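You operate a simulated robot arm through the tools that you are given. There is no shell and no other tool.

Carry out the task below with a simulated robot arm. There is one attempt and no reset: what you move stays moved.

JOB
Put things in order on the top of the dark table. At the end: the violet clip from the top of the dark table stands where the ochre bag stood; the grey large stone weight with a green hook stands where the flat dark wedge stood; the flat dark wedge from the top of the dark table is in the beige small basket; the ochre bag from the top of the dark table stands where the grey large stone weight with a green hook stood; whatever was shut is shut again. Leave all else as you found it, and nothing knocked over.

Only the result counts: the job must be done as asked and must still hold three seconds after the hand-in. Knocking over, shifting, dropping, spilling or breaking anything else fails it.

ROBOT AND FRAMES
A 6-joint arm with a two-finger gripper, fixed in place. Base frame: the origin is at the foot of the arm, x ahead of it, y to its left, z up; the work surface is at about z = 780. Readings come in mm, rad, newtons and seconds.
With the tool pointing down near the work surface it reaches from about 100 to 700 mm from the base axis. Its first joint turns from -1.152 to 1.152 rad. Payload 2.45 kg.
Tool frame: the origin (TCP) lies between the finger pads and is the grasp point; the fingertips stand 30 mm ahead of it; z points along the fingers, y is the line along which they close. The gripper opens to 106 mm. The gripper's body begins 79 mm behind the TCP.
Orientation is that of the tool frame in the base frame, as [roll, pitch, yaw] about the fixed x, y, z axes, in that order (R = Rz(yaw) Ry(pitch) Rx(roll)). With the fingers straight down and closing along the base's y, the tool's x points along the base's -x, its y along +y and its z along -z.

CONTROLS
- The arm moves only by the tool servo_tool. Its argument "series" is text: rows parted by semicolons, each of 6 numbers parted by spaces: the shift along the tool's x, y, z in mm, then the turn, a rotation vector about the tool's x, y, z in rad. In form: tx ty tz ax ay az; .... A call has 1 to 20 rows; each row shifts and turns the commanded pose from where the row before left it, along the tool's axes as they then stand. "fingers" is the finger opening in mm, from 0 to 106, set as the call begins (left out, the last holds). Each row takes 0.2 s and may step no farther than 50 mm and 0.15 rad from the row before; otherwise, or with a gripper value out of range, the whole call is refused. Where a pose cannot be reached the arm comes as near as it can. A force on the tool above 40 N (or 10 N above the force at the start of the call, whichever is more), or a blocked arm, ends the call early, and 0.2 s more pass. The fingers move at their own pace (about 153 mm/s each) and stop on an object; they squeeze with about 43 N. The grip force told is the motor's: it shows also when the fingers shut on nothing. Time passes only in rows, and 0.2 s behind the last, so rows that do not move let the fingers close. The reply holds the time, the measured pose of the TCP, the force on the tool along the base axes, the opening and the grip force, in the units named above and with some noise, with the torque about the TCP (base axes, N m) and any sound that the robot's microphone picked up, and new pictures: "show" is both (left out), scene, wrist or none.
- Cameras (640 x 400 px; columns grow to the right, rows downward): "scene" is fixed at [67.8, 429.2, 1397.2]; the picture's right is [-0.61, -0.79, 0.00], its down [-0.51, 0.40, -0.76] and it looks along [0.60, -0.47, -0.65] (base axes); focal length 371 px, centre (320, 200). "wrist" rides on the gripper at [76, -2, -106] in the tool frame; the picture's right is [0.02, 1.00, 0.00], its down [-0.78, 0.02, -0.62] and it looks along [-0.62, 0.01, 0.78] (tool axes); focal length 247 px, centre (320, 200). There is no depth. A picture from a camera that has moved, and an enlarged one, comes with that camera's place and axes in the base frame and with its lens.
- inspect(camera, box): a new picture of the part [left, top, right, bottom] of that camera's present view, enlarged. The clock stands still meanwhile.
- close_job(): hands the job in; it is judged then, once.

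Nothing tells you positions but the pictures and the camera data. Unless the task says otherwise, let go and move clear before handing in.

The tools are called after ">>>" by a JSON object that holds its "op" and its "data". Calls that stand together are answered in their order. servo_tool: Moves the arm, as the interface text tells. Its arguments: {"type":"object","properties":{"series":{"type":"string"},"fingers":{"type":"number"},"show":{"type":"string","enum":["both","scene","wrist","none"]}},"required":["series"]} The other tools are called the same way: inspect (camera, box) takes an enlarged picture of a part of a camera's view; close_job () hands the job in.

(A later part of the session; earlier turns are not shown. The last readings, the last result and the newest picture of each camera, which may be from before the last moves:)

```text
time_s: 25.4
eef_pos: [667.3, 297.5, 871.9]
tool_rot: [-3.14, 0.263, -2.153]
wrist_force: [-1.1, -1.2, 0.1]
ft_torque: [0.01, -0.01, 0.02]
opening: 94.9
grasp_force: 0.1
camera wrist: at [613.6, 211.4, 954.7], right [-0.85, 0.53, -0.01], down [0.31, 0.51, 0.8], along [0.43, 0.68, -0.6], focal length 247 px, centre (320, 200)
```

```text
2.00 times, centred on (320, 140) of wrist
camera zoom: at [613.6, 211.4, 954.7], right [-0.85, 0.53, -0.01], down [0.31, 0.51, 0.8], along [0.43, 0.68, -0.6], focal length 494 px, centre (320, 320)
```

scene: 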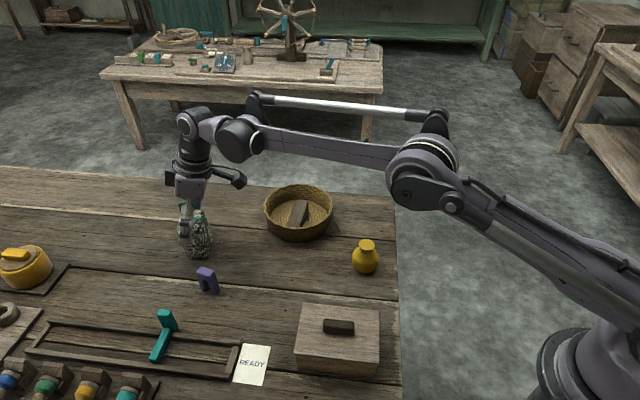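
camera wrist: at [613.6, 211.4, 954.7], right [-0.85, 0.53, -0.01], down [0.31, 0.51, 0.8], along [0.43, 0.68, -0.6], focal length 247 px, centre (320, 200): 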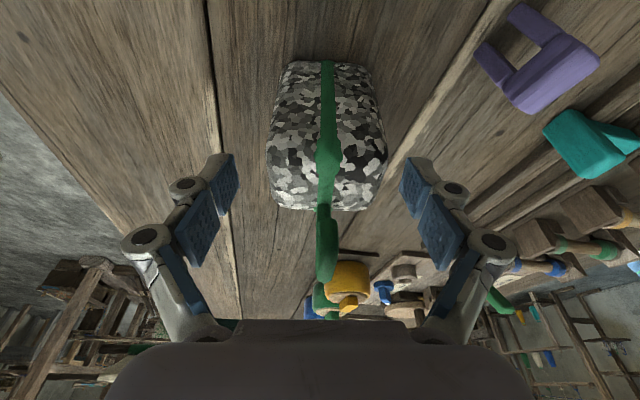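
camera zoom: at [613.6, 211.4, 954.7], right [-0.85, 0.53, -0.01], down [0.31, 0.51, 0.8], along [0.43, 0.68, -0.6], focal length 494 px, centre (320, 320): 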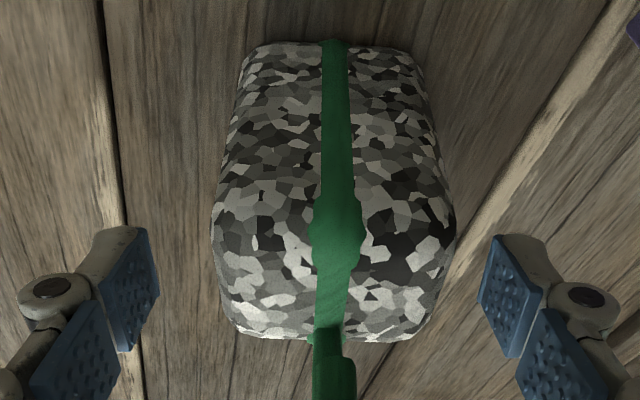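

Body centre is ~2 mm off laterally; I'll correct that, descend the last 30 mm and then close.

>>> {"op": "servo_tool", "data": {"series": "3.9 2 14.5 0 0 0; 3.9 0 14.5 0 0 0; 0 0 0 0 0 0", "show": "none"}}

>>> {"op": "inspect", "data": {"camera": "wrist", "box": [200, 40, 440, 240]}}

>>> {"op": "inspect", "data": {"camera": "scene", "box": [140, 160, 260, 280]}}

```text
time_s: 26.2
eef_pos: [666.7, 297.3, 843.9]
tool_rot: [-3.139, 0.263, -2.154]
wrist_force: [-0.2, 0.4, -0.6]
ft_torque: [0.0, 0.02, -0.01]
opening: 94.9
grasp_force: 0.1
```

```text
2.00 times, centred on (320, 140) of wrist
camera zoom: at [611.7, 212.5, 925.7], right [-0.85, 0.53, -0.01], down [0.31, 0.51, 0.8], along [0.43, 0.68, -0.6], focal length 494 px, centre (320, 320)
```

zoom: 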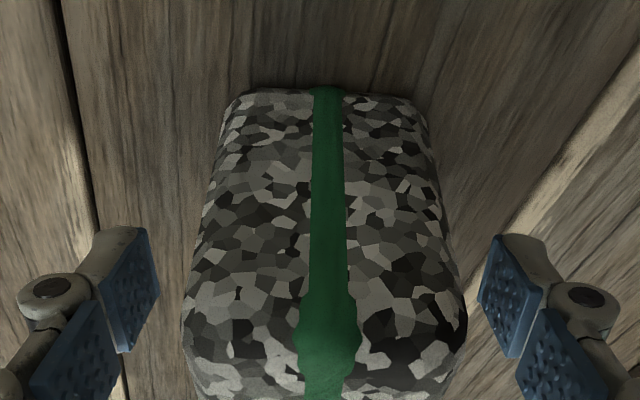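

```text
3.33 times, centred on (200, 220) of scene
camera zoom: at [67.8, 429.2, 1397.2], right [-0.61, -0.79, 0.0], down [-0.51, 0.4, -0.76], along [0.6, -0.47, -0.65], focal length 1238 px, centre (720, 133)
```

zoom: 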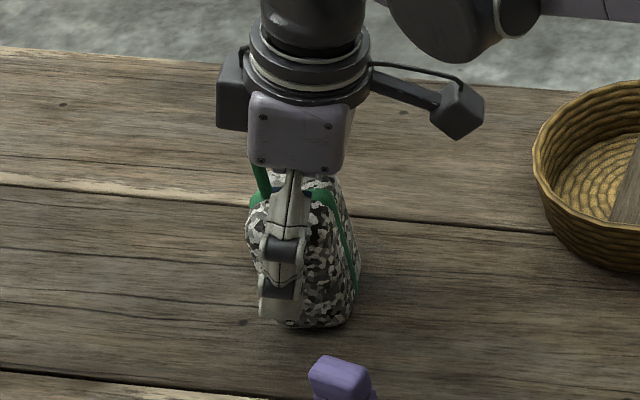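

No contact so far. Closing on the weight.

>>> {"op": "servo_tool", "data": {"series": "0 0 0 0 0 0; 0 0 0 0 0 0; 0 0 0 0 0 0; 0 0 0 0 0 0", "fingers": 40}}

```text
time_s: 27.2
eef_pos: [665.9, 297.8, 844.1]
tool_rot: [-3.14, 0.26, -2.153]
wrist_force: [0.7, 0.6, 10.5]
ft_torque: [0.21, 0.52, -0.17]
opening: 61.5
grasp_force: 42.9
camera wrist: at [611.5, 212.5, 926.3], right [-0.85, 0.53, -0.01], down [0.31, 0.51, 0.8], along [0.43, 0.68, -0.6], focal length 247 px, centre (320, 200)
```

scene: 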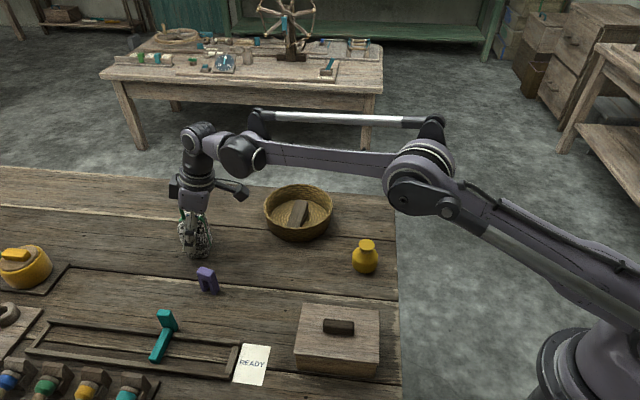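
wrist: 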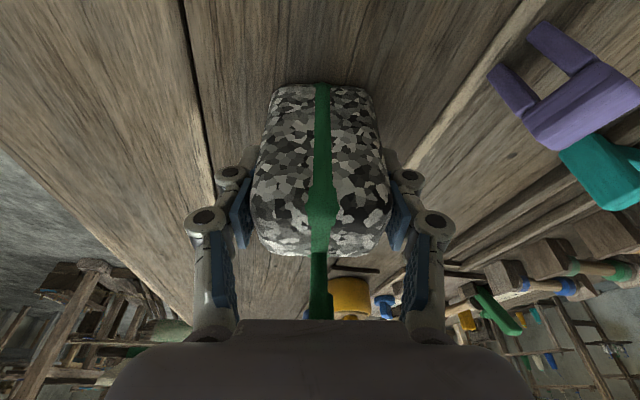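

Gripped at 61.5 mm. Test lift of 15 mm.

>>> {"op": "servo_tool", "data": {"series": "-1.3 0 -4.8 0 0 0; -2.6 0 -9.7 0 0 0; 0 0 0 0 0 0"}}

>>> {"op": "inspect", "data": {"camera": "scene", "box": [140, 160, 260, 280]}}

```text
time_s: 28.0
eef_pos: [666.7, 298.8, 857.1]
tool_rot: [-3.141, 0.26, -2.153]
wrist_force: [0.2, 0.4, -5.0]
ft_torque: [0.01, -0.02, 0.0]
opening: 61.5
grasp_force: 43.1
camera wrist: at [612.8, 213.1, 939.8], right [-0.85, 0.53, -0.01], down [0.31, 0.51, 0.8], along [0.43, 0.68, -0.6], focal length 247 px, centre (320, 200)
```

scene: 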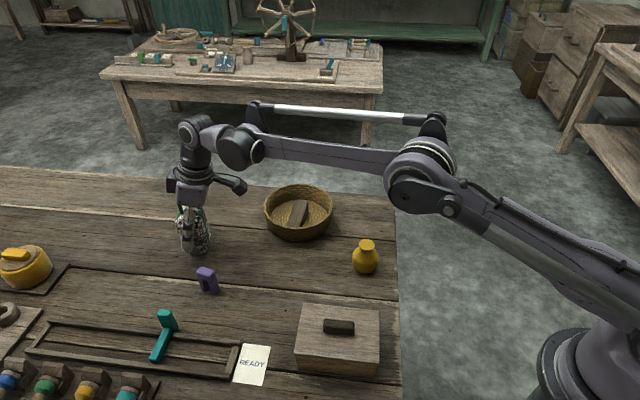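
wrist: 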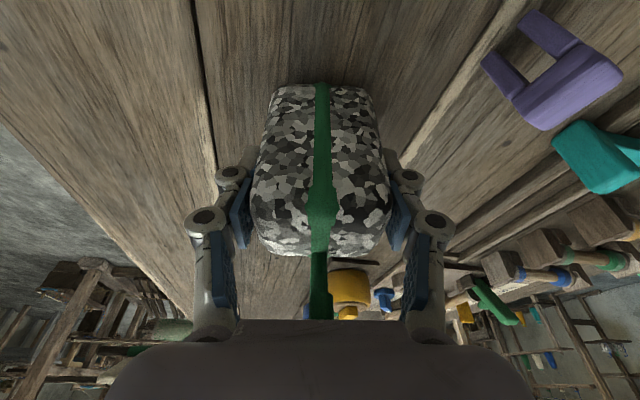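

```text
3.33 times, centred on (200, 220) of scene
camera zoom: at [67.9, 429.2, 1397.2], right [-0.61, -0.79, 0.0], down [-0.51, 0.4, -0.76], along [0.6, -0.47, -0.65], focal length 1238 px, centre (720, 133)
```

zoom: 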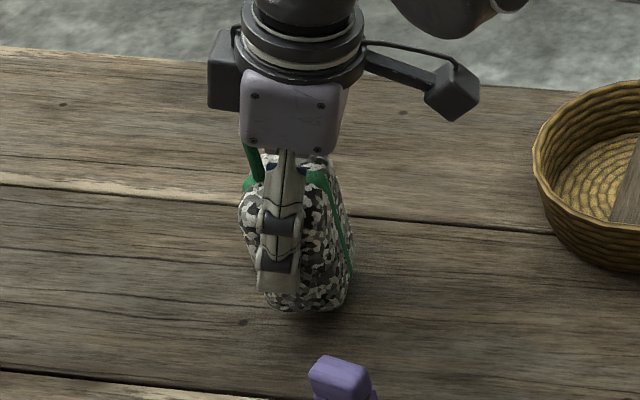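

The weight (~0.5 kg) hangs upright and steady. Lifting to z≈900 and carrying it toward the wedge's old spot.

>>> {"op": "servo_tool", "data": {"series": "-5.5 0 -20.8 0 0 0; -5.6 0 -20.7 0 0 0; 33.03 16.78 -8.83 0 0 0; 33.03 16.78 -8.83 0 0 0; 33.03 16.78 -8.83 0 0 0; 33.03 16.78 -8.83 0 0 0; 33.03 16.78 -8.83 0 0 0; 33.03 16.78 -8.83 0 0 0; 0 0 0 0 0 0; 0 0 0 0 0 0"}}

```text
time_s: 30.2
eef_pos: [469.3, 182.2, 898.7]
tool_rot: [-3.138, 0.262, -2.154]
wrist_force: [0.4, -1.0, -5.3]
ft_torque: [0.01, -0.01, 0.06]
opening: 61.2
grasp_force: 43.4
camera wrist: at [415.0, 96.8, 982.4], right [-0.85, 0.53, -0.01], down [0.31, 0.51, 0.8], along [0.43, 0.68, -0.6], focal length 247 px, centre (320, 200)
```

scene: 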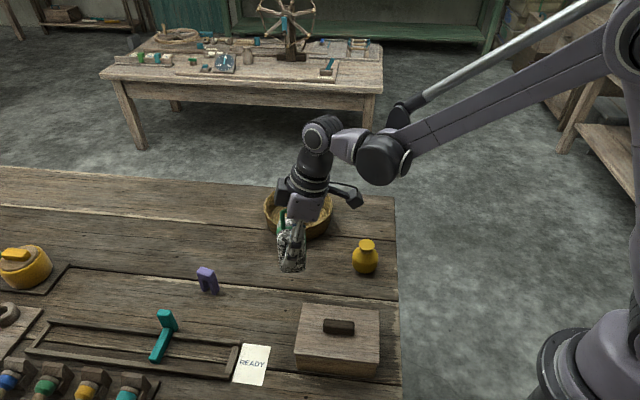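
wrist: 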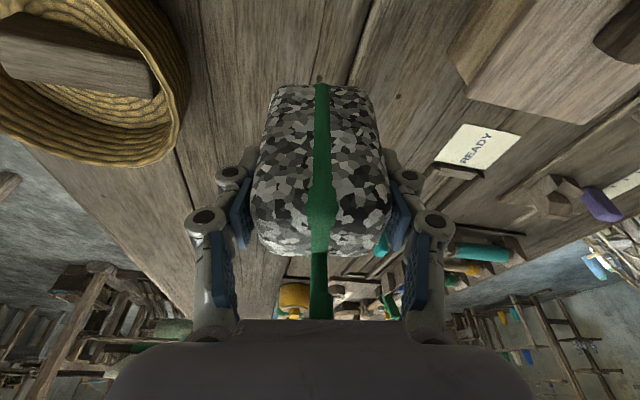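

It's over the spot. Lowering to just above the table, then easing down.

>>> {"op": "servo_tool", "data": {"series": "4.3 0 16.1 0 0 0; 4.3 0 16.1 0 0 0; 4.3 0 16.1 0 0 0; 0 0 0 0 0 0", "show": "none"}}

>>> {"op": "servo_tool", "data": {"series": "0.5 0 1.9 0 0 0; 0 0 0 0 0 0", "show": "none"}}

>>> {"op": "servo_tool", "data": {"series": "0.4 0 1.5 0 0 0; 0 0 0 0 0 0", "show": "scene"}}

>>> {"op": "inspect", "data": {"camera": "scene", "box": [230, 180, 370, 310]}}

```text
time_s: 31.2
eef_pos: [469.1, 183.0, 848.3]
tool_rot: [-3.141, 0.261, -2.154]
wrist_force: [0.1, -0.6, -5.6]
ft_torque: [0.01, 0.04, 0.02]
opening: 61.6
grasp_force: 43.0
```

```text
time_s: 31.8
eef_pos: [468.5, 183.7, 848.6]
tool_rot: [-3.14, 0.261, -2.153]
wrist_force: [-0.1, 0.8, -6.2]
ft_torque: [0.02, 0.01, 0.0]
opening: 61.4
grasp_force: 42.9
```

```text
time_s: 32.4
eef_pos: [468.8, 183.9, 846.2]
tool_rot: [-3.141, 0.262, -2.155]
wrist_force: [0.4, 0.0, -5.6]
ft_torque: [0.02, -0.02, 0.01]
opening: 61.5
grasp_force: 42.6
```

scene: 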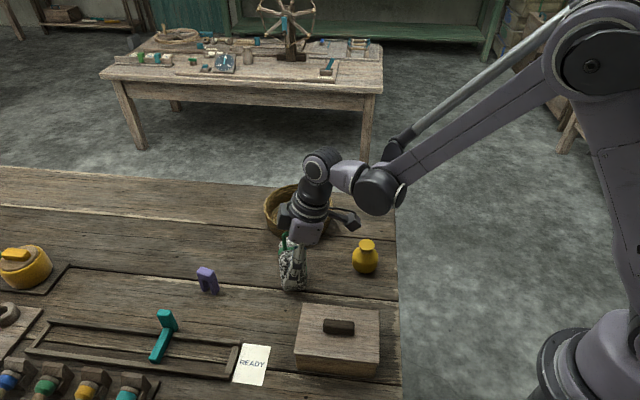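

```text
3.08 times, centred on (300, 245) of scene
camera zoom: at [67.8, 429.2, 1397.2], right [-0.61, -0.79, 0.0], down [-0.51, 0.4, -0.76], along [0.6, -0.47, -0.65], focal length 1143 px, centre (382, 62)
```

zoom: 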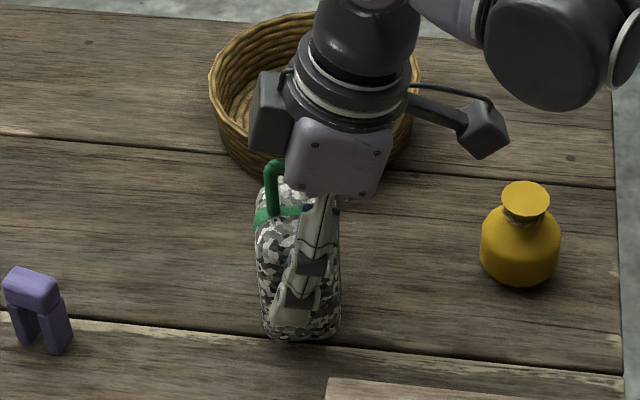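

>>> {"op": "servo_tool", "data": {"series": "0.3 0 1.2 0 0 0; 0 0 0 0 0 0", "show": "none"}}

>>> {"op": "servo_tool", "data": {"series": "0.3 0 1 0 0 0; 0 0 0 0 0 0", "show": "none"}}

>>> {"op": "servo_tool", "data": {"series": "0.3 0 1 0 0 0; 0 0 0 0 0 0", "show": "none"}}

```text
time_s: 33.0
eef_pos: [470.4, 182.8, 845.3]
tool_rot: [-3.141, 0.263, -2.153]
wrist_force: [1.0, 0.2, -5.2]
ft_torque: [0.04, 0.02, -0.04]
opening: 61.4
grasp_force: 42.6
```

```text
time_s: 33.6
eef_pos: [469.4, 184.9, 843.7]
tool_rot: [-3.14, 0.263, -2.155]
wrist_force: [0.3, -0.2, -4.4]
ft_torque: [0.02, 0.0, -0.01]
opening: 61.5
grasp_force: 43.1
```

```text
time_s: 34.2
eef_pos: [469.1, 184.2, 844.1]
tool_rot: [3.141, 0.261, -2.154]
wrist_force: [-1.0, -0.9, 11.5]
ft_torque: [0.03, 0.6, 0.0]
opening: 61.4
grasp_force: 43.2
```

Contact with the table. Releasing and rising straight up.

>>> {"op": "servo_tool", "data": {"series": "0 0 0 0 0 0; 0 0 0 0 0 0; 0 0 0 0 0 0", "fingers": 92, "show": "none"}}

>>> {"op": "inspect", "data": {"camera": "wrist", "box": [160, 40, 480, 260]}}

>>> {"op": "servo_tool", "data": {"series": "-7.7 0 -29 0 0 0; -10.3 0 -38.6 0 0 0; -10.3 0 -38.6 0 0 0; -10.3 0 -38.6 0 0 0; 0 0 0 0 0 0"}}

>>> {"op": "inspect", "data": {"camera": "scene", "box": [230, 180, 400, 310]}}

```text
time_s: 35.0
eef_pos: [469.4, 182.6, 842.6]
tool_rot: [-3.138, 0.262, -2.153]
wrist_force: [-0.4, -0.3, -0.1]
ft_torque: [0.0, 0.02, 0.01]
opening: 92.0
grasp_force: 0.0
```

```text
1.82 times, centred on (320, 150) of wrist
camera zoom: at [415.4, 97.4, 926.1], right [-0.85, 0.53, -0.01], down [0.31, 0.51, 0.8], along [0.43, 0.68, -0.6], focal length 449 px, centre (320, 291)
```

zoom: 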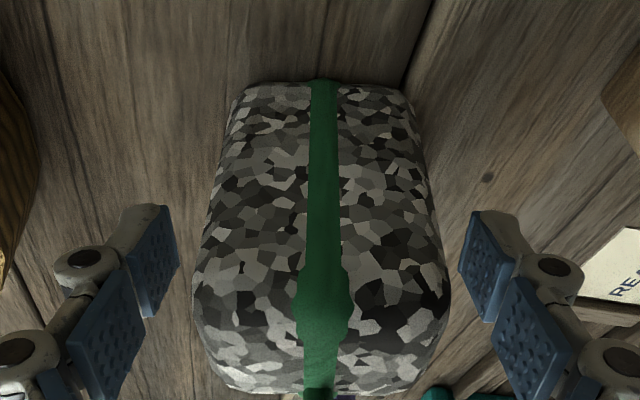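

```text
time_s: 36.2
eef_pos: [468.8, 183.3, 995.9]
tool_rot: [-3.14, 0.261, -2.154]
wrist_force: [-0.6, 0.0, 0.6]
ft_torque: [-0.04, 0.04, -0.02]
opening: 91.8
grasp_force: 0.0
camera wrist: at [413.8, 96.8, 1078.3], right [-0.85, 0.53, -0.01], down [0.31, 0.51, 0.8], along [0.43, 0.68, -0.6], focal length 247 px, centre (320, 200)
```

scene: 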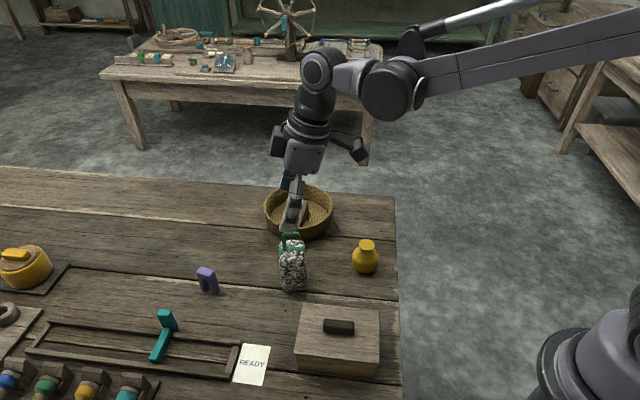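
wrist: 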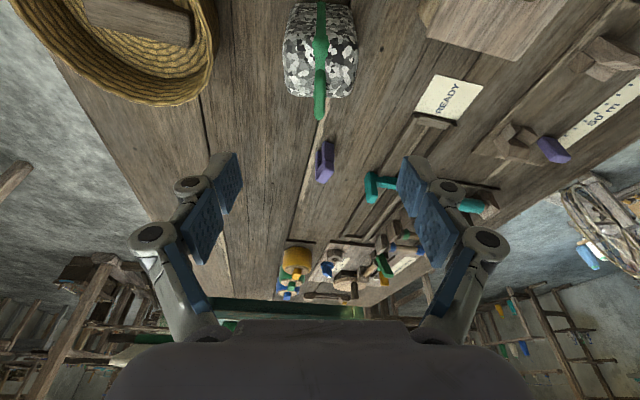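

```text
3.08 times, centred on (315, 245) of scene
camera zoom: at [67.8, 429.2, 1397.2], right [-0.61, -0.79, 0.0], down [-0.51, 0.4, -0.76], along [0.6, -0.47, -0.65], focal length 1143 px, centre (335, 62)
```

zoom: 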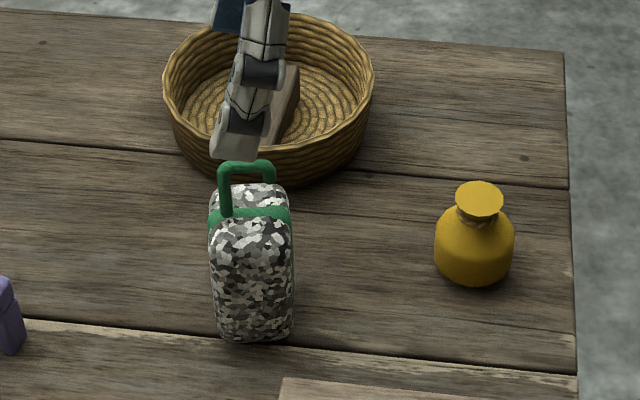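

The weight now stands upright on the wedge's old spot. Next I'll go look at the ochre bag, keeping this tilted orientation because I'll need it for placing at the far spot.

>>> {"op": "servo_tool", "data": {"series": "41.6 -5.5 4.6 0 0 0; 41.6 -5.5 4.6 0 0 0; 41.6 -5.5 4.6 0 0 0; 41.6 -5.5 4.6 0 0 0; 41.4 -5.7 4.7 0 0 0; 0 0 0 0 0 0", "fingers": 90}}

>>> {"op": "inspect", "data": {"camera": "wrist", "box": [240, 40, 400, 180]}}

>>> {"op": "inspect", "data": {"camera": "scene", "box": [325, 215, 405, 295]}}

```text
time_s: 37.6
eef_pos: [386.3, 5.9, 917.3]
tool_rot: [-3.14, 0.262, -2.154]
wrist_force: [-1.0, -0.7, -0.5]
ft_torque: [0.0, -0.01, 0.01]
opening: 90.0
grasp_force: 0.0
camera wrist: at [331.2, -79.8, 999.9], right [-0.85, 0.53, -0.01], down [0.31, 0.51, 0.8], along [0.43, 0.68, -0.6], focal length 247 px, centre (320, 200)
```

scene: 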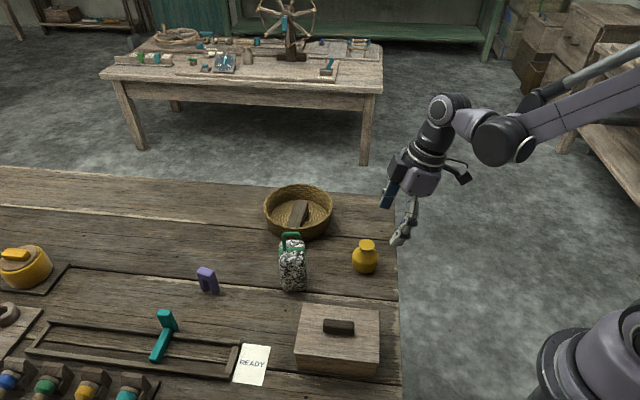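
wrist: 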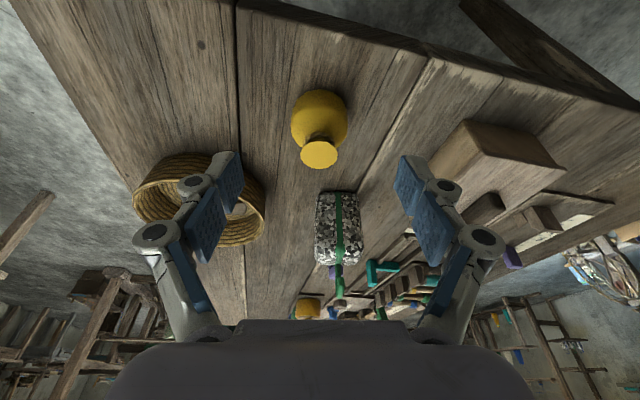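

```text
2.86 times, centred on (320, 110) of wrist
camera zoom: at [331.2, -79.8, 999.9], right [-0.85, 0.53, -0.01], down [0.31, 0.51, 0.8], along [0.43, 0.68, -0.6], focal length 706 px, centre (320, 457)
```

zoom: 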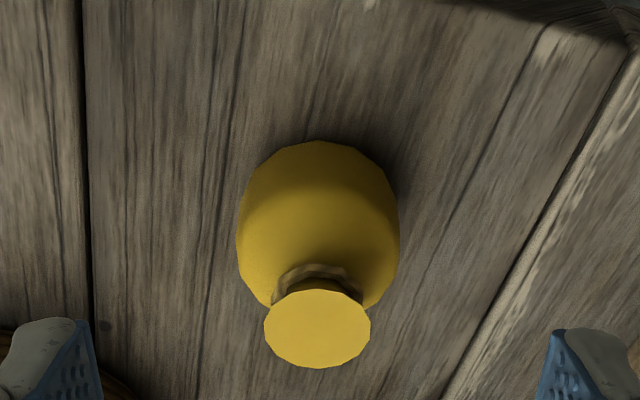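

```text
5.00 times, centred on (365, 255) of scene
camera zoom: at [67.8, 429.2, 1397.2], right [-0.61, -0.79, 0.0], down [-0.51, 0.4, -0.76], along [0.6, -0.47, -0.65], focal length 1857 px, centre (95, -75)
```

zoom: 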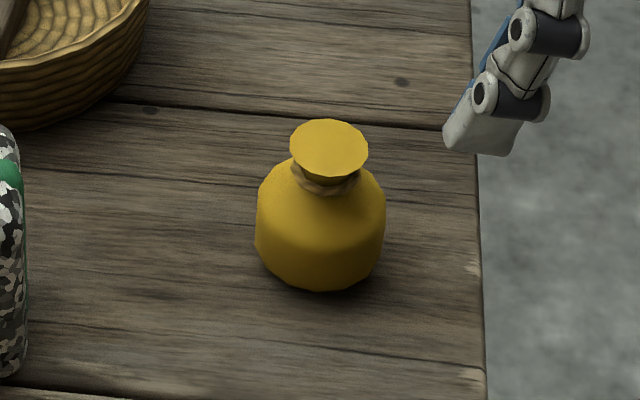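

The bag's axis is at about (410,42.5), body Ø≈54 mm, top z≈847. I'll move above it and partly descend, checking centring.

>>> {"op": "servo_tool", "data": {"series": "-21 0.3 5.6 0 0 0; -20.9 0.3 5.6 0 0 0; 7.7 0 29 0 0 0; 7.7 0 29 0 0 0; 0 0 0 0 0 0"}}

>>> {"op": "inspect", "data": {"camera": "wrist", "box": [200, 60, 440, 260]}}

>>> {"op": "inspect", "data": {"camera": "scene", "box": [315, 195, 415, 295]}}

```text
time_s: 38.8
eef_pos: [411.1, 43.0, 856.2]
tool_rot: [-3.14, 0.261, -2.154]
wrist_force: [0.4, -0.2, 0.0]
ft_torque: [-0.01, 0.01, 0.02]
opening: 90.2
grasp_force: 0.1
camera wrist: at [356.1, -43.6, 939.4], right [-0.85, 0.53, -0.01], down [0.31, 0.51, 0.8], along [0.43, 0.68, -0.6], focal length 247 px, centre (320, 200)
```

scene: 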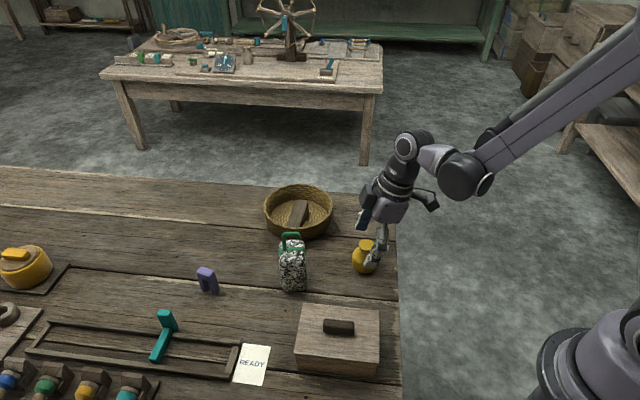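
wrist: 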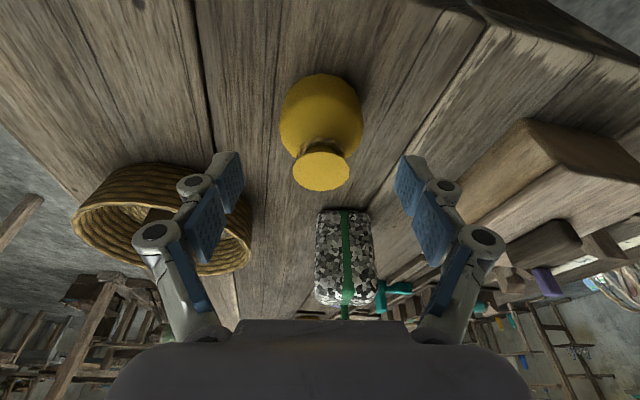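

```text
2.00 times, centred on (320, 160) of wrist
camera zoom: at [356.1, -43.6, 939.4], right [-0.85, 0.53, -0.01], down [0.31, 0.51, 0.8], along [0.43, 0.68, -0.6], focal length 494 px, centre (320, 280)
```

zoom: 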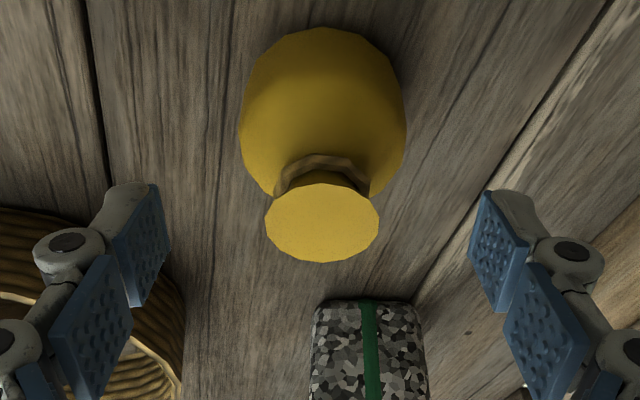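

```text
4.00 times, centred on (365, 245) of scene
camera zoom: at [67.7, 429.2, 1397.2], right [-0.61, -0.79, 0.0], down [-0.51, 0.4, -0.76], along [0.6, -0.47, -0.65], focal length 1486 px, centre (140, 20)
```

zoom: 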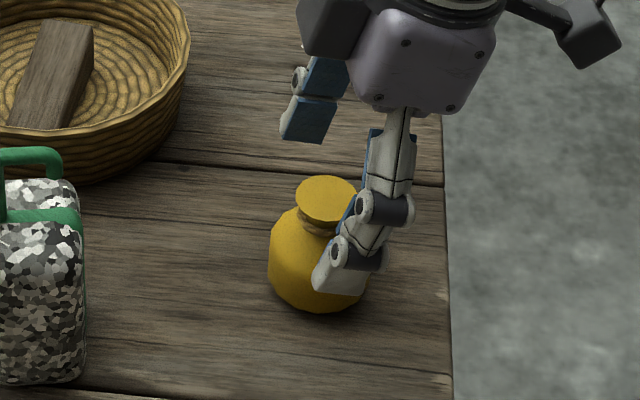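

>>> {"op": "servo_tool", "data": {"series": "7.85 -0.6 18.6 0 0 0; 7.85 -0.7 18.6 0 0 0; 0 0 0 0 0 0"}}

>>> {"op": "inspect", "data": {"camera": "wrist", "box": [200, 60, 440, 260]}}

>>> {"op": "inspect", "data": {"camera": "scene", "box": [315, 195, 415, 295]}}

```text
time_s: 39.6
eef_pos: [407.1, 36.0, 816.4]
tool_rot: [-3.14, 0.262, -2.153]
wrist_force: [0.3, 0.4, 0.5]
ft_torque: [0.01, 0.0, -0.01]
opening: 89.9
grasp_force: 0.0
camera wrist: at [353.1, -50.0, 899.2], right [-0.85, 0.53, -0.01], down [0.31, 0.51, 0.8], along [0.43, 0.68, -0.6], focal length 247 px, centre (320, 200)
```

scene: 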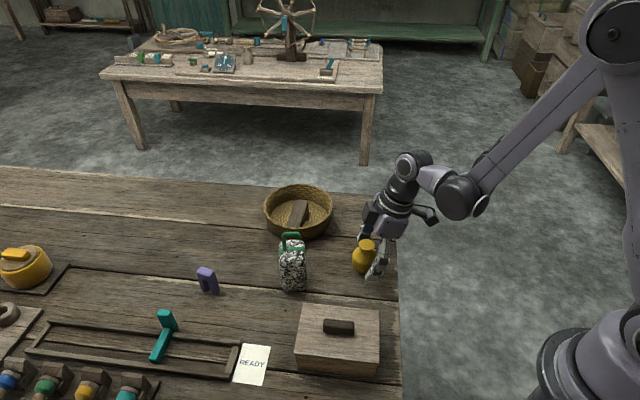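
wrist: 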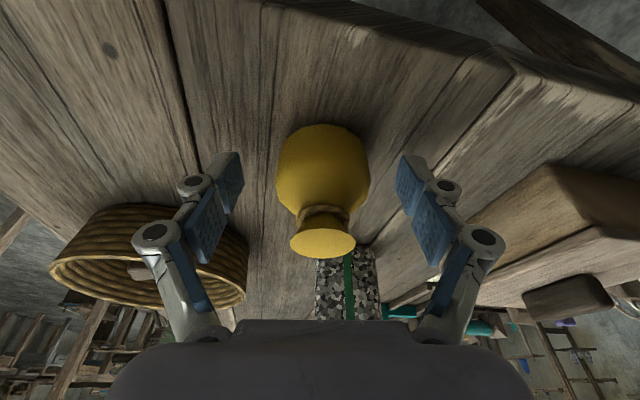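

```text
2.00 times, centred on (320, 160) of wrist
camera zoom: at [353.1, -50.0, 899.2], right [-0.85, 0.53, -0.01], down [0.31, 0.51, 0.8], along [0.43, 0.68, -0.6], focal length 494 px, centre (320, 280)
```

zoom: 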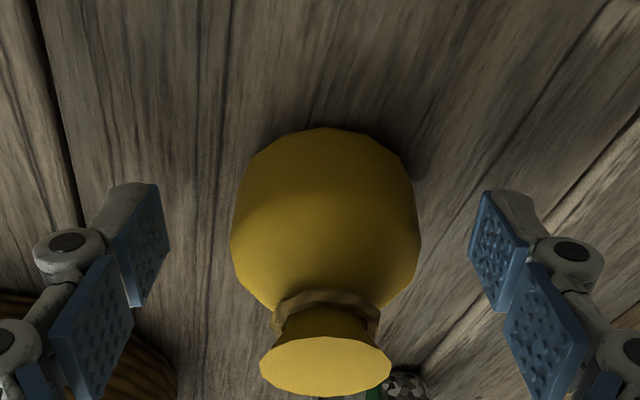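

```text
4.00 times, centred on (365, 245) of scene
camera zoom: at [67.7, 429.2, 1397.2], right [-0.61, -0.79, 0.0], down [-0.51, 0.4, -0.76], along [0.6, -0.47, -0.65], focal length 1486 px, centre (140, 20)
```

zoom: 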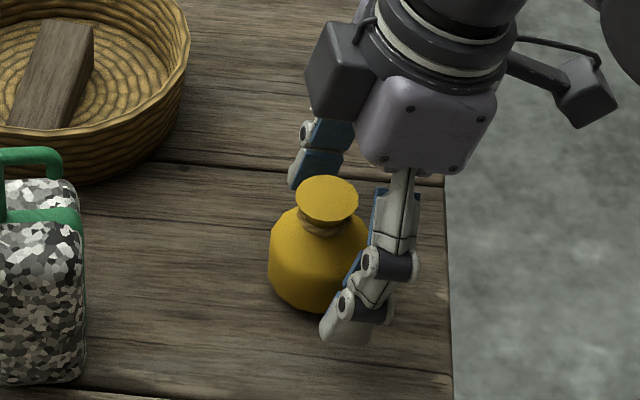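

The bag is centred between the pads. Closing gently on the body.

>>> {"op": "servo_tool", "data": {"series": "0 0 0 0 0 0; 0 0 0 0 0 0; 0 0 0 0 0 0; 0 0 0 0 0 0", "fingers": 40}}

>>> {"op": "inspect", "data": {"camera": "scene", "box": [315, 195, 415, 295]}}

```text
time_s: 40.6
eef_pos: [406.9, 35.5, 817.3]
tool_rot: [3.141, 0.26, -2.154]
wrist_force: [-4.6, -0.2, 10.4]
ft_torque: [0.14, 0.24, 0.04]
opening: 50.3
grasp_force: 42.5
camera wrist: at [352.9, -49.8, 899.6], right [-0.85, 0.53, -0.01], down [0.31, 0.51, 0.8], along [0.43, 0.68, -0.6], focal length 247 px, centre (320, 200)
```

scene: 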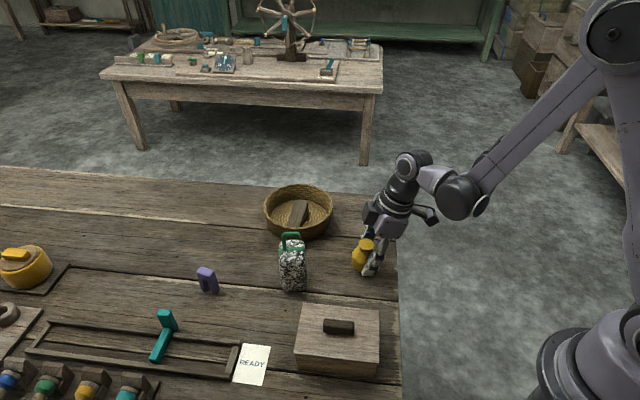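
wrist: 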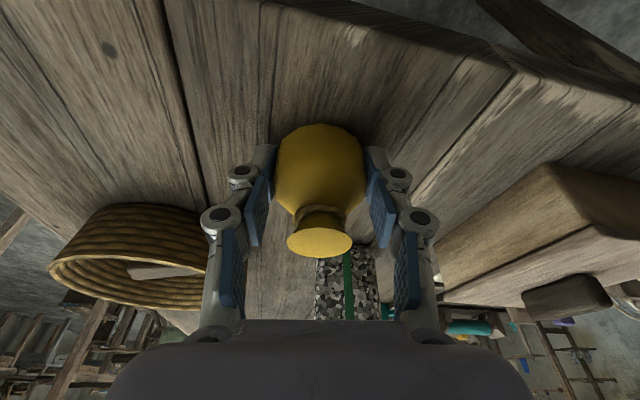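

```text
4.00 times, centred on (365, 245) of scene
camera zoom: at [67.5, 429.2, 1397.2], right [-0.61, -0.79, 0.0], down [-0.51, 0.4, -0.76], along [0.6, -0.47, -0.65], focal length 1486 px, centre (140, 20)
```

zoom: 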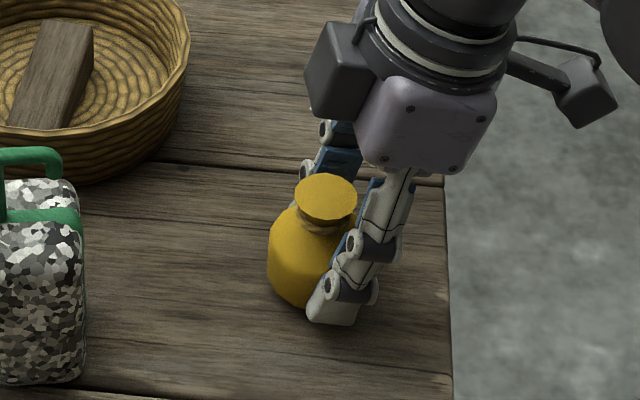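

Gripped at 50 mm. Small test lift.

>>> {"op": "servo_tool", "data": {"series": "-1.3 0 -4.8 0 0 0; -2.6 0 -9.7 0 0 0; 0 0 0 0 0 0; 0 0 0 0 0 0"}}

>>> {"op": "inspect", "data": {"camera": "scene", "box": [315, 195, 415, 295]}}

>>> {"op": "inspect", "data": {"camera": "wrist", "box": [200, 60, 440, 260]}}

```text
time_s: 41.6
eef_pos: [408.3, 36.4, 831.6]
tool_rot: [-3.141, 0.26, -2.153]
wrist_force: [-0.3, 0.3, -1.1]
ft_torque: [0.04, 0.0, -0.02]
opening: 50.4
grasp_force: 43.0
camera wrist: at [352.9, -49.3, 914.9], right [-0.85, 0.53, -0.01], down [0.31, 0.51, 0.8], along [0.43, 0.68, -0.6], focal length 247 px, centre (320, 200)
```

scene: 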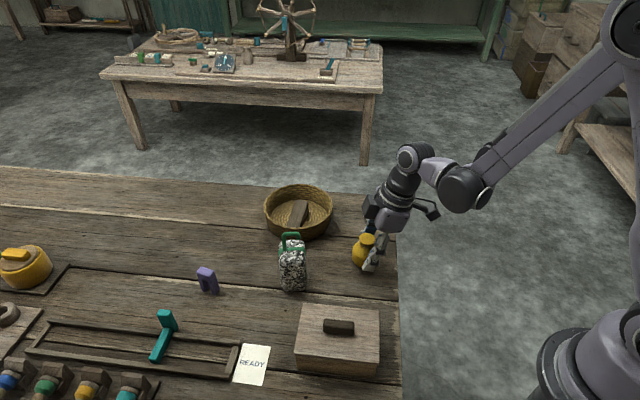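
wrist: 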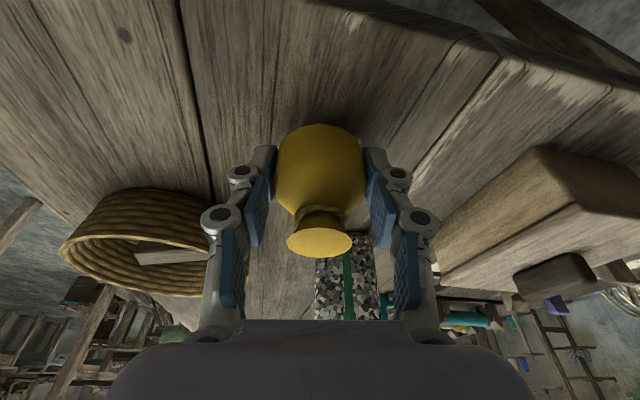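

```text
4.00 times, centred on (365, 245) of scene
camera zoom: at [67.8, 429.2, 1397.2], right [-0.61, -0.79, 0.0], down [-0.51, 0.4, -0.76], along [0.6, -0.47, -0.65], focal length 1486 px, centre (140, 20)
```

zoom: 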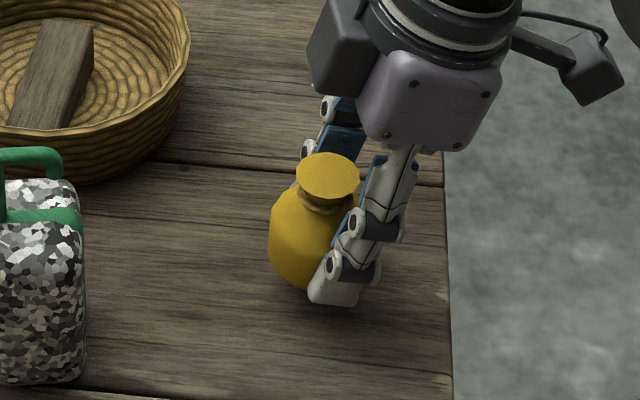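

```text
2.00 times, centred on (320, 160) of wrist
camera zoom: at [352.9, -49.3, 914.9], right [-0.85, 0.53, -0.01], down [0.31, 0.51, 0.8], along [0.43, 0.68, -0.6], focal length 494 px, centre (320, 280)
```

zoom: 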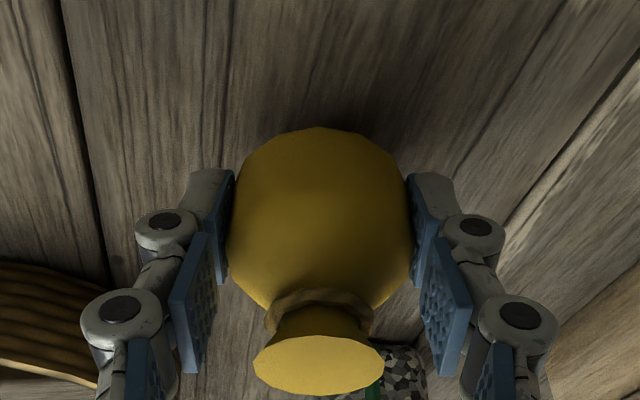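

The bag hangs upright. I'll lift it well above the weight's hook and carry it toward the weight's old spot.

>>> {"op": "servo_tool", "data": {"series": "-11.5 0 -42.9 0 0 0; -11.5 0 -42.9 0 0 0; -11.4 0 -42.9 0 0 0; 0 0 0 0 0 0", "show": "none"}}

>>> {"op": "servo_tool", "data": {"series": "-38 -8 10.14 0 0 0; -38 -8 10.14 0 0 0; -38 -8 10.14 0 0 0; -38 -8 10.14 0 0 0; -38 -8 10.14 0 0 0; -38 -8 10.14 0 0 0; -38 -8 10.14 0 0 0; -38 -8 10.14 0 0 0; -37.9 -7.9 10.2 0 0 0; 0 0 0 0 0 0; 0 0 0 0 0 0"}}

>>> {"op": "inspect", "data": {"camera": "wrist", "box": [200, 60, 440, 260]}}

```text
time_s: 42.6
eef_pos: [404.8, 38.7, 967.1]
tool_rot: [-3.14, 0.262, -2.154]
wrist_force: [0.4, 0.5, -0.7]
ft_torque: [-0.03, 0.01, 0.01]
opening: 50.7
grasp_force: 42.9
```

```text
time_s: 45.0
eef_pos: [661.5, 292.8, 965.4]
tool_rot: [3.141, 0.261, -2.152]
wrist_force: [0.3, 0.1, -0.7]
ft_torque: [-0.01, -0.03, 0.03]
opening: 50.7
grasp_force: 43.3
camera wrist: at [606.7, 206.1, 1047.5], right [-0.85, 0.53, -0.01], down [0.31, 0.51, 0.8], along [0.43, 0.68, -0.6], focal length 247 px, centre (320, 200)
```

scene: 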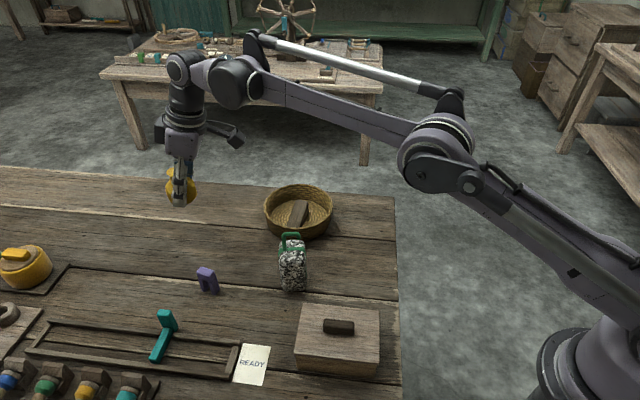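
wrist: 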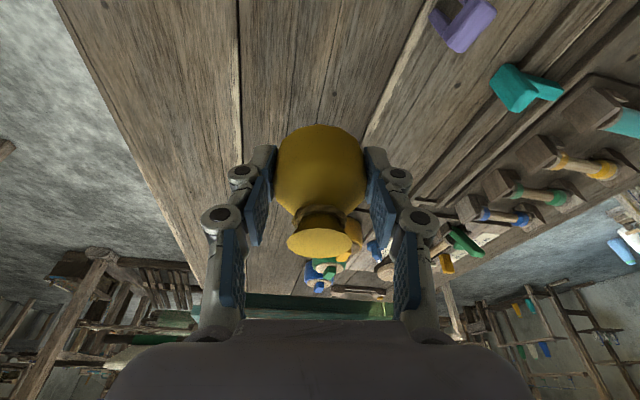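

```text
2.00 times, centred on (320, 160) of wrist
camera zoom: at [606.7, 206.1, 1047.5], right [-0.85, 0.53, -0.01], down [0.31, 0.51, 0.8], along [0.43, 0.68, -0.6], focal length 494 px, centre (320, 280)
```

zoom: 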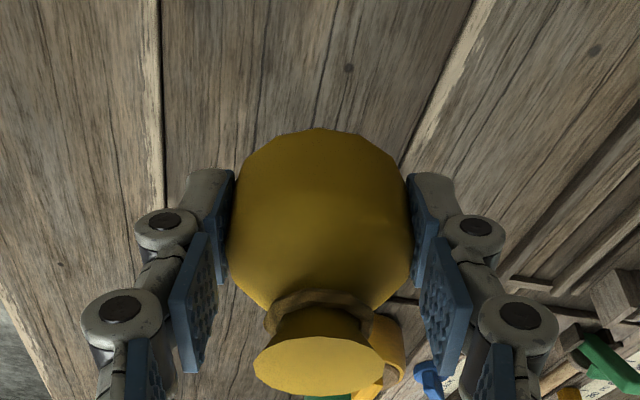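

Bag is steady and upright over the target. Lowering.

>>> {"op": "servo_tool", "data": {"series": "9 0 33.8 0 0 0; 9 0 33.8 0 0 0; 9 0 33.8 0 0 0; 8.8 0 33 0 0 0; 0 0 0 0 0 0"}}

>>> {"op": "inspect", "data": {"camera": "scene", "box": [140, 160, 260, 280]}}

```text
time_s: 46.2
eef_pos: [662.1, 291.7, 827.5]
tool_rot: [-3.141, 0.262, -2.153]
wrist_force: [0.0, 0.5, -0.6]
ft_torque: [0.02, 0.02, 0.0]
opening: 50.2
grasp_force: 42.6
camera wrist: at [607.2, 205.5, 909.6], right [-0.85, 0.53, -0.01], down [0.31, 0.51, 0.8], along [0.43, 0.68, -0.6], focal length 247 px, centre (320, 200)
```

scene: 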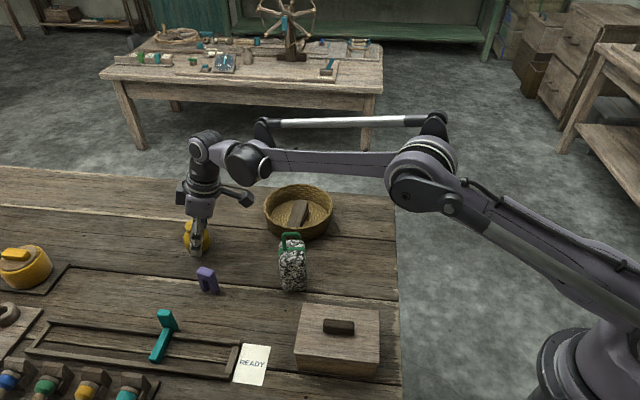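
wrist: 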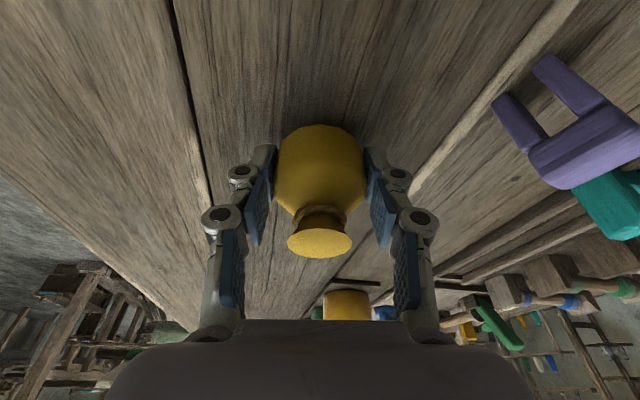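

```text
3.33 times, centred on (200, 220) of scene
camera zoom: at [67.8, 429.2, 1397.2], right [-0.61, -0.79, 0.0], down [-0.51, 0.4, -0.76], along [0.6, -0.47, -0.65], focal length 1238 px, centre (720, 133)
```

zoom: 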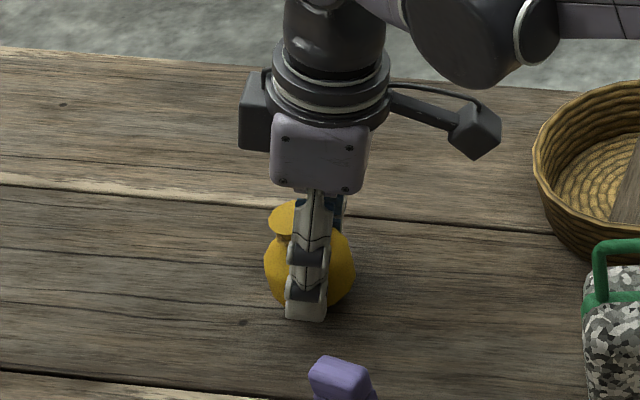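

>>> {"op": "servo_tool", "data": {"series": "1.6 0 5.8 0 0 0; 0 0 0 0 0 0", "show": "none"}}

>>> {"op": "servo_tool", "data": {"series": "0.4 0 1.5 0 0 0; 0 0 0 0 0 0", "show": "none"}}

>>> {"op": "servo_tool", "data": {"series": "0.4 0 1.4 0 0 0; 0 0 0 0 0 0", "show": "none"}}

```text
time_s: 46.8
eef_pos: [660.2, 293.7, 821.0]
tool_rot: [-3.14, 0.26, -2.154]
wrist_force: [0.9, 0.5, -1.7]
ft_torque: [-0.02, 0.01, 0.0]
opening: 50.6
grasp_force: 43.2
```

```text
time_s: 47.4
eef_pos: [660.7, 292.8, 819.1]
tool_rot: [-3.139, 0.261, -2.153]
wrist_force: [0.5, -0.1, -0.6]
ft_torque: [0.04, 0.02, 0.02]
opening: 50.6
grasp_force: 42.9
```

```text
time_s: 48.0
eef_pos: [662.3, 291.8, 818.5]
tool_rot: [-3.14, 0.261, -2.154]
wrist_force: [-0.8, 0.1, -1.6]
ft_torque: [-0.04, 0.04, -0.02]
opening: 50.7
grasp_force: 42.8
```

>>> {"op": "servo_tool", "data": {"series": "0.3 0 1 0 0 0; 0 0 0 0 0 0", "show": "none"}}

>>> {"op": "servo_tool", "data": {"series": "0.3 0 1 0 0 0; 0 0 0 0 0 0", "show": "none"}}

```text
time_s: 48.6
eef_pos: [661.1, 291.1, 816.8]
tool_rot: [-3.141, 0.261, -2.153]
wrist_force: [0.5, -0.8, 4.7]
ft_torque: [0.11, 0.1, 0.01]
opening: 50.8
grasp_force: 42.9
```

```text
time_s: 49.2
eef_pos: [662.2, 293.1, 816.6]
tool_rot: [-3.139, 0.263, -2.155]
wrist_force: [-0.5, -2.4, 20.4]
ft_torque: [0.11, 0.12, -0.04]
opening: 50.7
grasp_force: 43.0
```

The bag stands on the table. Releasing and rising clear.

>>> {"op": "servo_tool", "data": {"series": "0 0 0 0 0 0; 0 0 0 0 0 0; 0 0 0 0 0 0", "fingers": 86, "show": "none"}}

>>> {"op": "servo_tool", "data": {"series": "-5.2 0 -19.3 0 0 0; -10.3 0 -38.6 0 0 0; -10.3 0 -38.6 0 0 0; -10.3 0 -38.6 0 0 0; 0 0 0 0 0 0"}}

>>> {"op": "inspect", "data": {"camera": "scene", "box": [140, 160, 260, 300]}}

```text
time_s: 50.0
eef_pos: [663.1, 292.8, 815.8]
tool_rot: [-3.139, 0.262, -2.155]
wrist_force: [-0.2, 0.2, -0.8]
ft_torque: [-0.01, -0.02, -0.01]
opening: 86.0
grasp_force: 0.0
```

```text
time_s: 51.2
eef_pos: [659.8, 293.4, 954.0]
tool_rot: [-3.141, 0.259, -2.154]
wrist_force: [0.9, -0.3, -0.7]
ft_torque: [-0.04, -0.07, -0.01]
opening: 86.3
grasp_force: 0.1
camera wrist: at [606.2, 207.1, 1038.1], right [-0.85, 0.53, -0.01], down [0.31, 0.51, 0.8], along [0.43, 0.68, -0.6], focal length 247 px, centre (320, 200)
```

scene: 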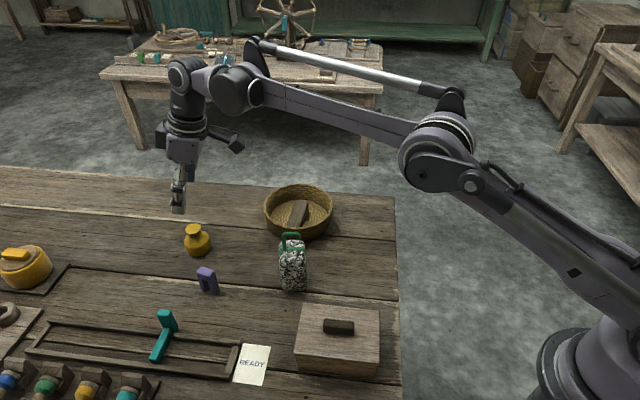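
wrist: 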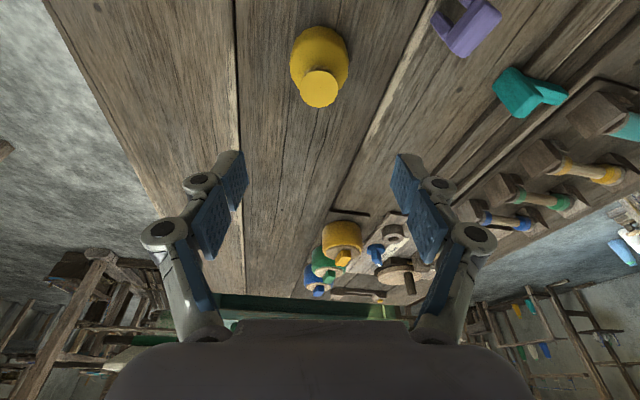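

```text
2.86 times, centred on (200, 230) of scene
camera zoom: at [67.8, 429.2, 1397.2], right [-0.61, -0.79, 0.0], down [-0.51, 0.4, -0.76], along [0.6, -0.47, -0.65], focal length 1061 px, centre (663, 114)
```

zoom: 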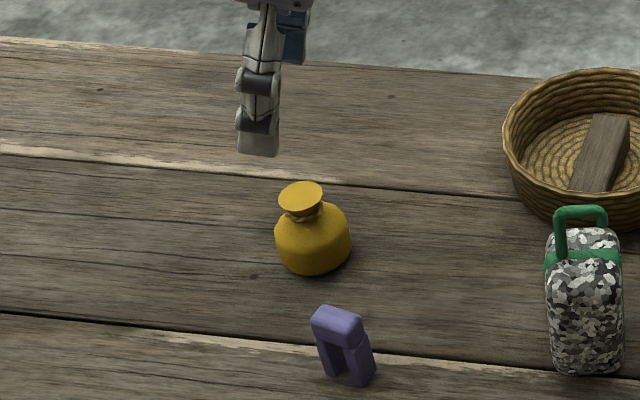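

The bag stands at the weight's old place (≈666,297). Now I'll back in, level the tool and look at the violet clip.

>>> {"op": "servo_tool", "data": {"series": "26.2 26 -0.8 0 0 0; 26.2 26 -0.8 0 0 0; 26.2 26 -0.8 0 0 0; 26.2 26 -0.8 0 0 0; 0 0 0 0 0.13 0; 0 0 0 0 0.131 0; 0 0 0 0 0 0"}}

>>> {"op": "inspect", "data": {"camera": "wrist", "box": [260, 120, 420, 260]}}

>>> {"op": "inspect", "data": {"camera": "scene", "box": [170, 245, 250, 315]}}

```text
time_s: 52.8
eef_pos: [516.8, 264.4, 931.1]
tool_rot: [-3.141, -0.002, -2.154]
wrist_force: [-1.2, 0.1, 0.9]
ft_torque: [-0.03, -0.01, 0.02]
opening: 86.2
grasp_force: 0.1
camera wrist: at [476.4, 199.4, 1038.0], right [-0.85, 0.53, 0.0], down [0.42, 0.66, 0.62], along [0.33, 0.52, -0.78], focal length 247 px, centre (320, 200)
```

scene: 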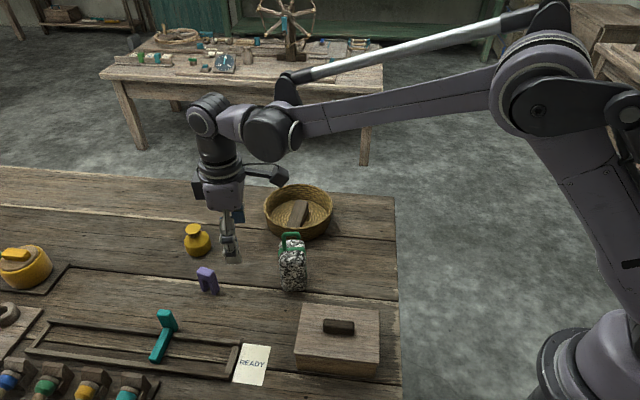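
wrist: 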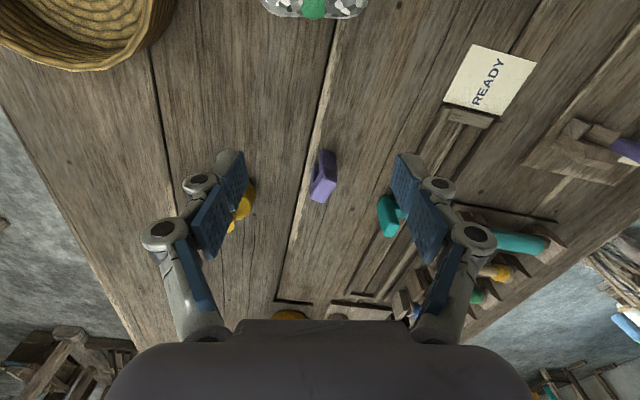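

```text
2.86 times, centred on (340, 190) of wrist
camera zoom: at [476.4, 199.4, 1038.0], right [-0.85, 0.53, 0.0], down [0.42, 0.66, 0.62], along [0.33, 0.52, -0.78], focal length 706 px, centre (263, 229)
```

zoom: 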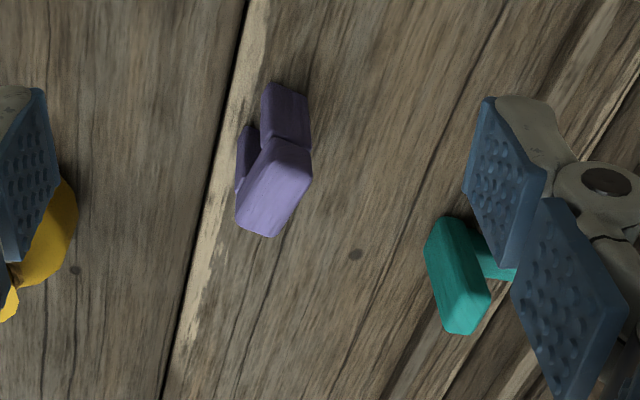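

```text
5.71 times, centred on (210, 280) of scene
camera zoom: at [67.7, 429.2, 1397.2], right [-0.61, -0.79, 0.0], down [-0.51, 0.4, -0.76], along [0.6, -0.47, -0.65], focal length 2122 px, centre (949, -257)
```

zoom: 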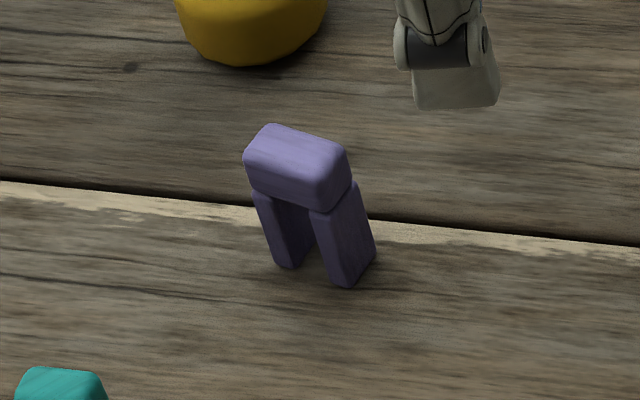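

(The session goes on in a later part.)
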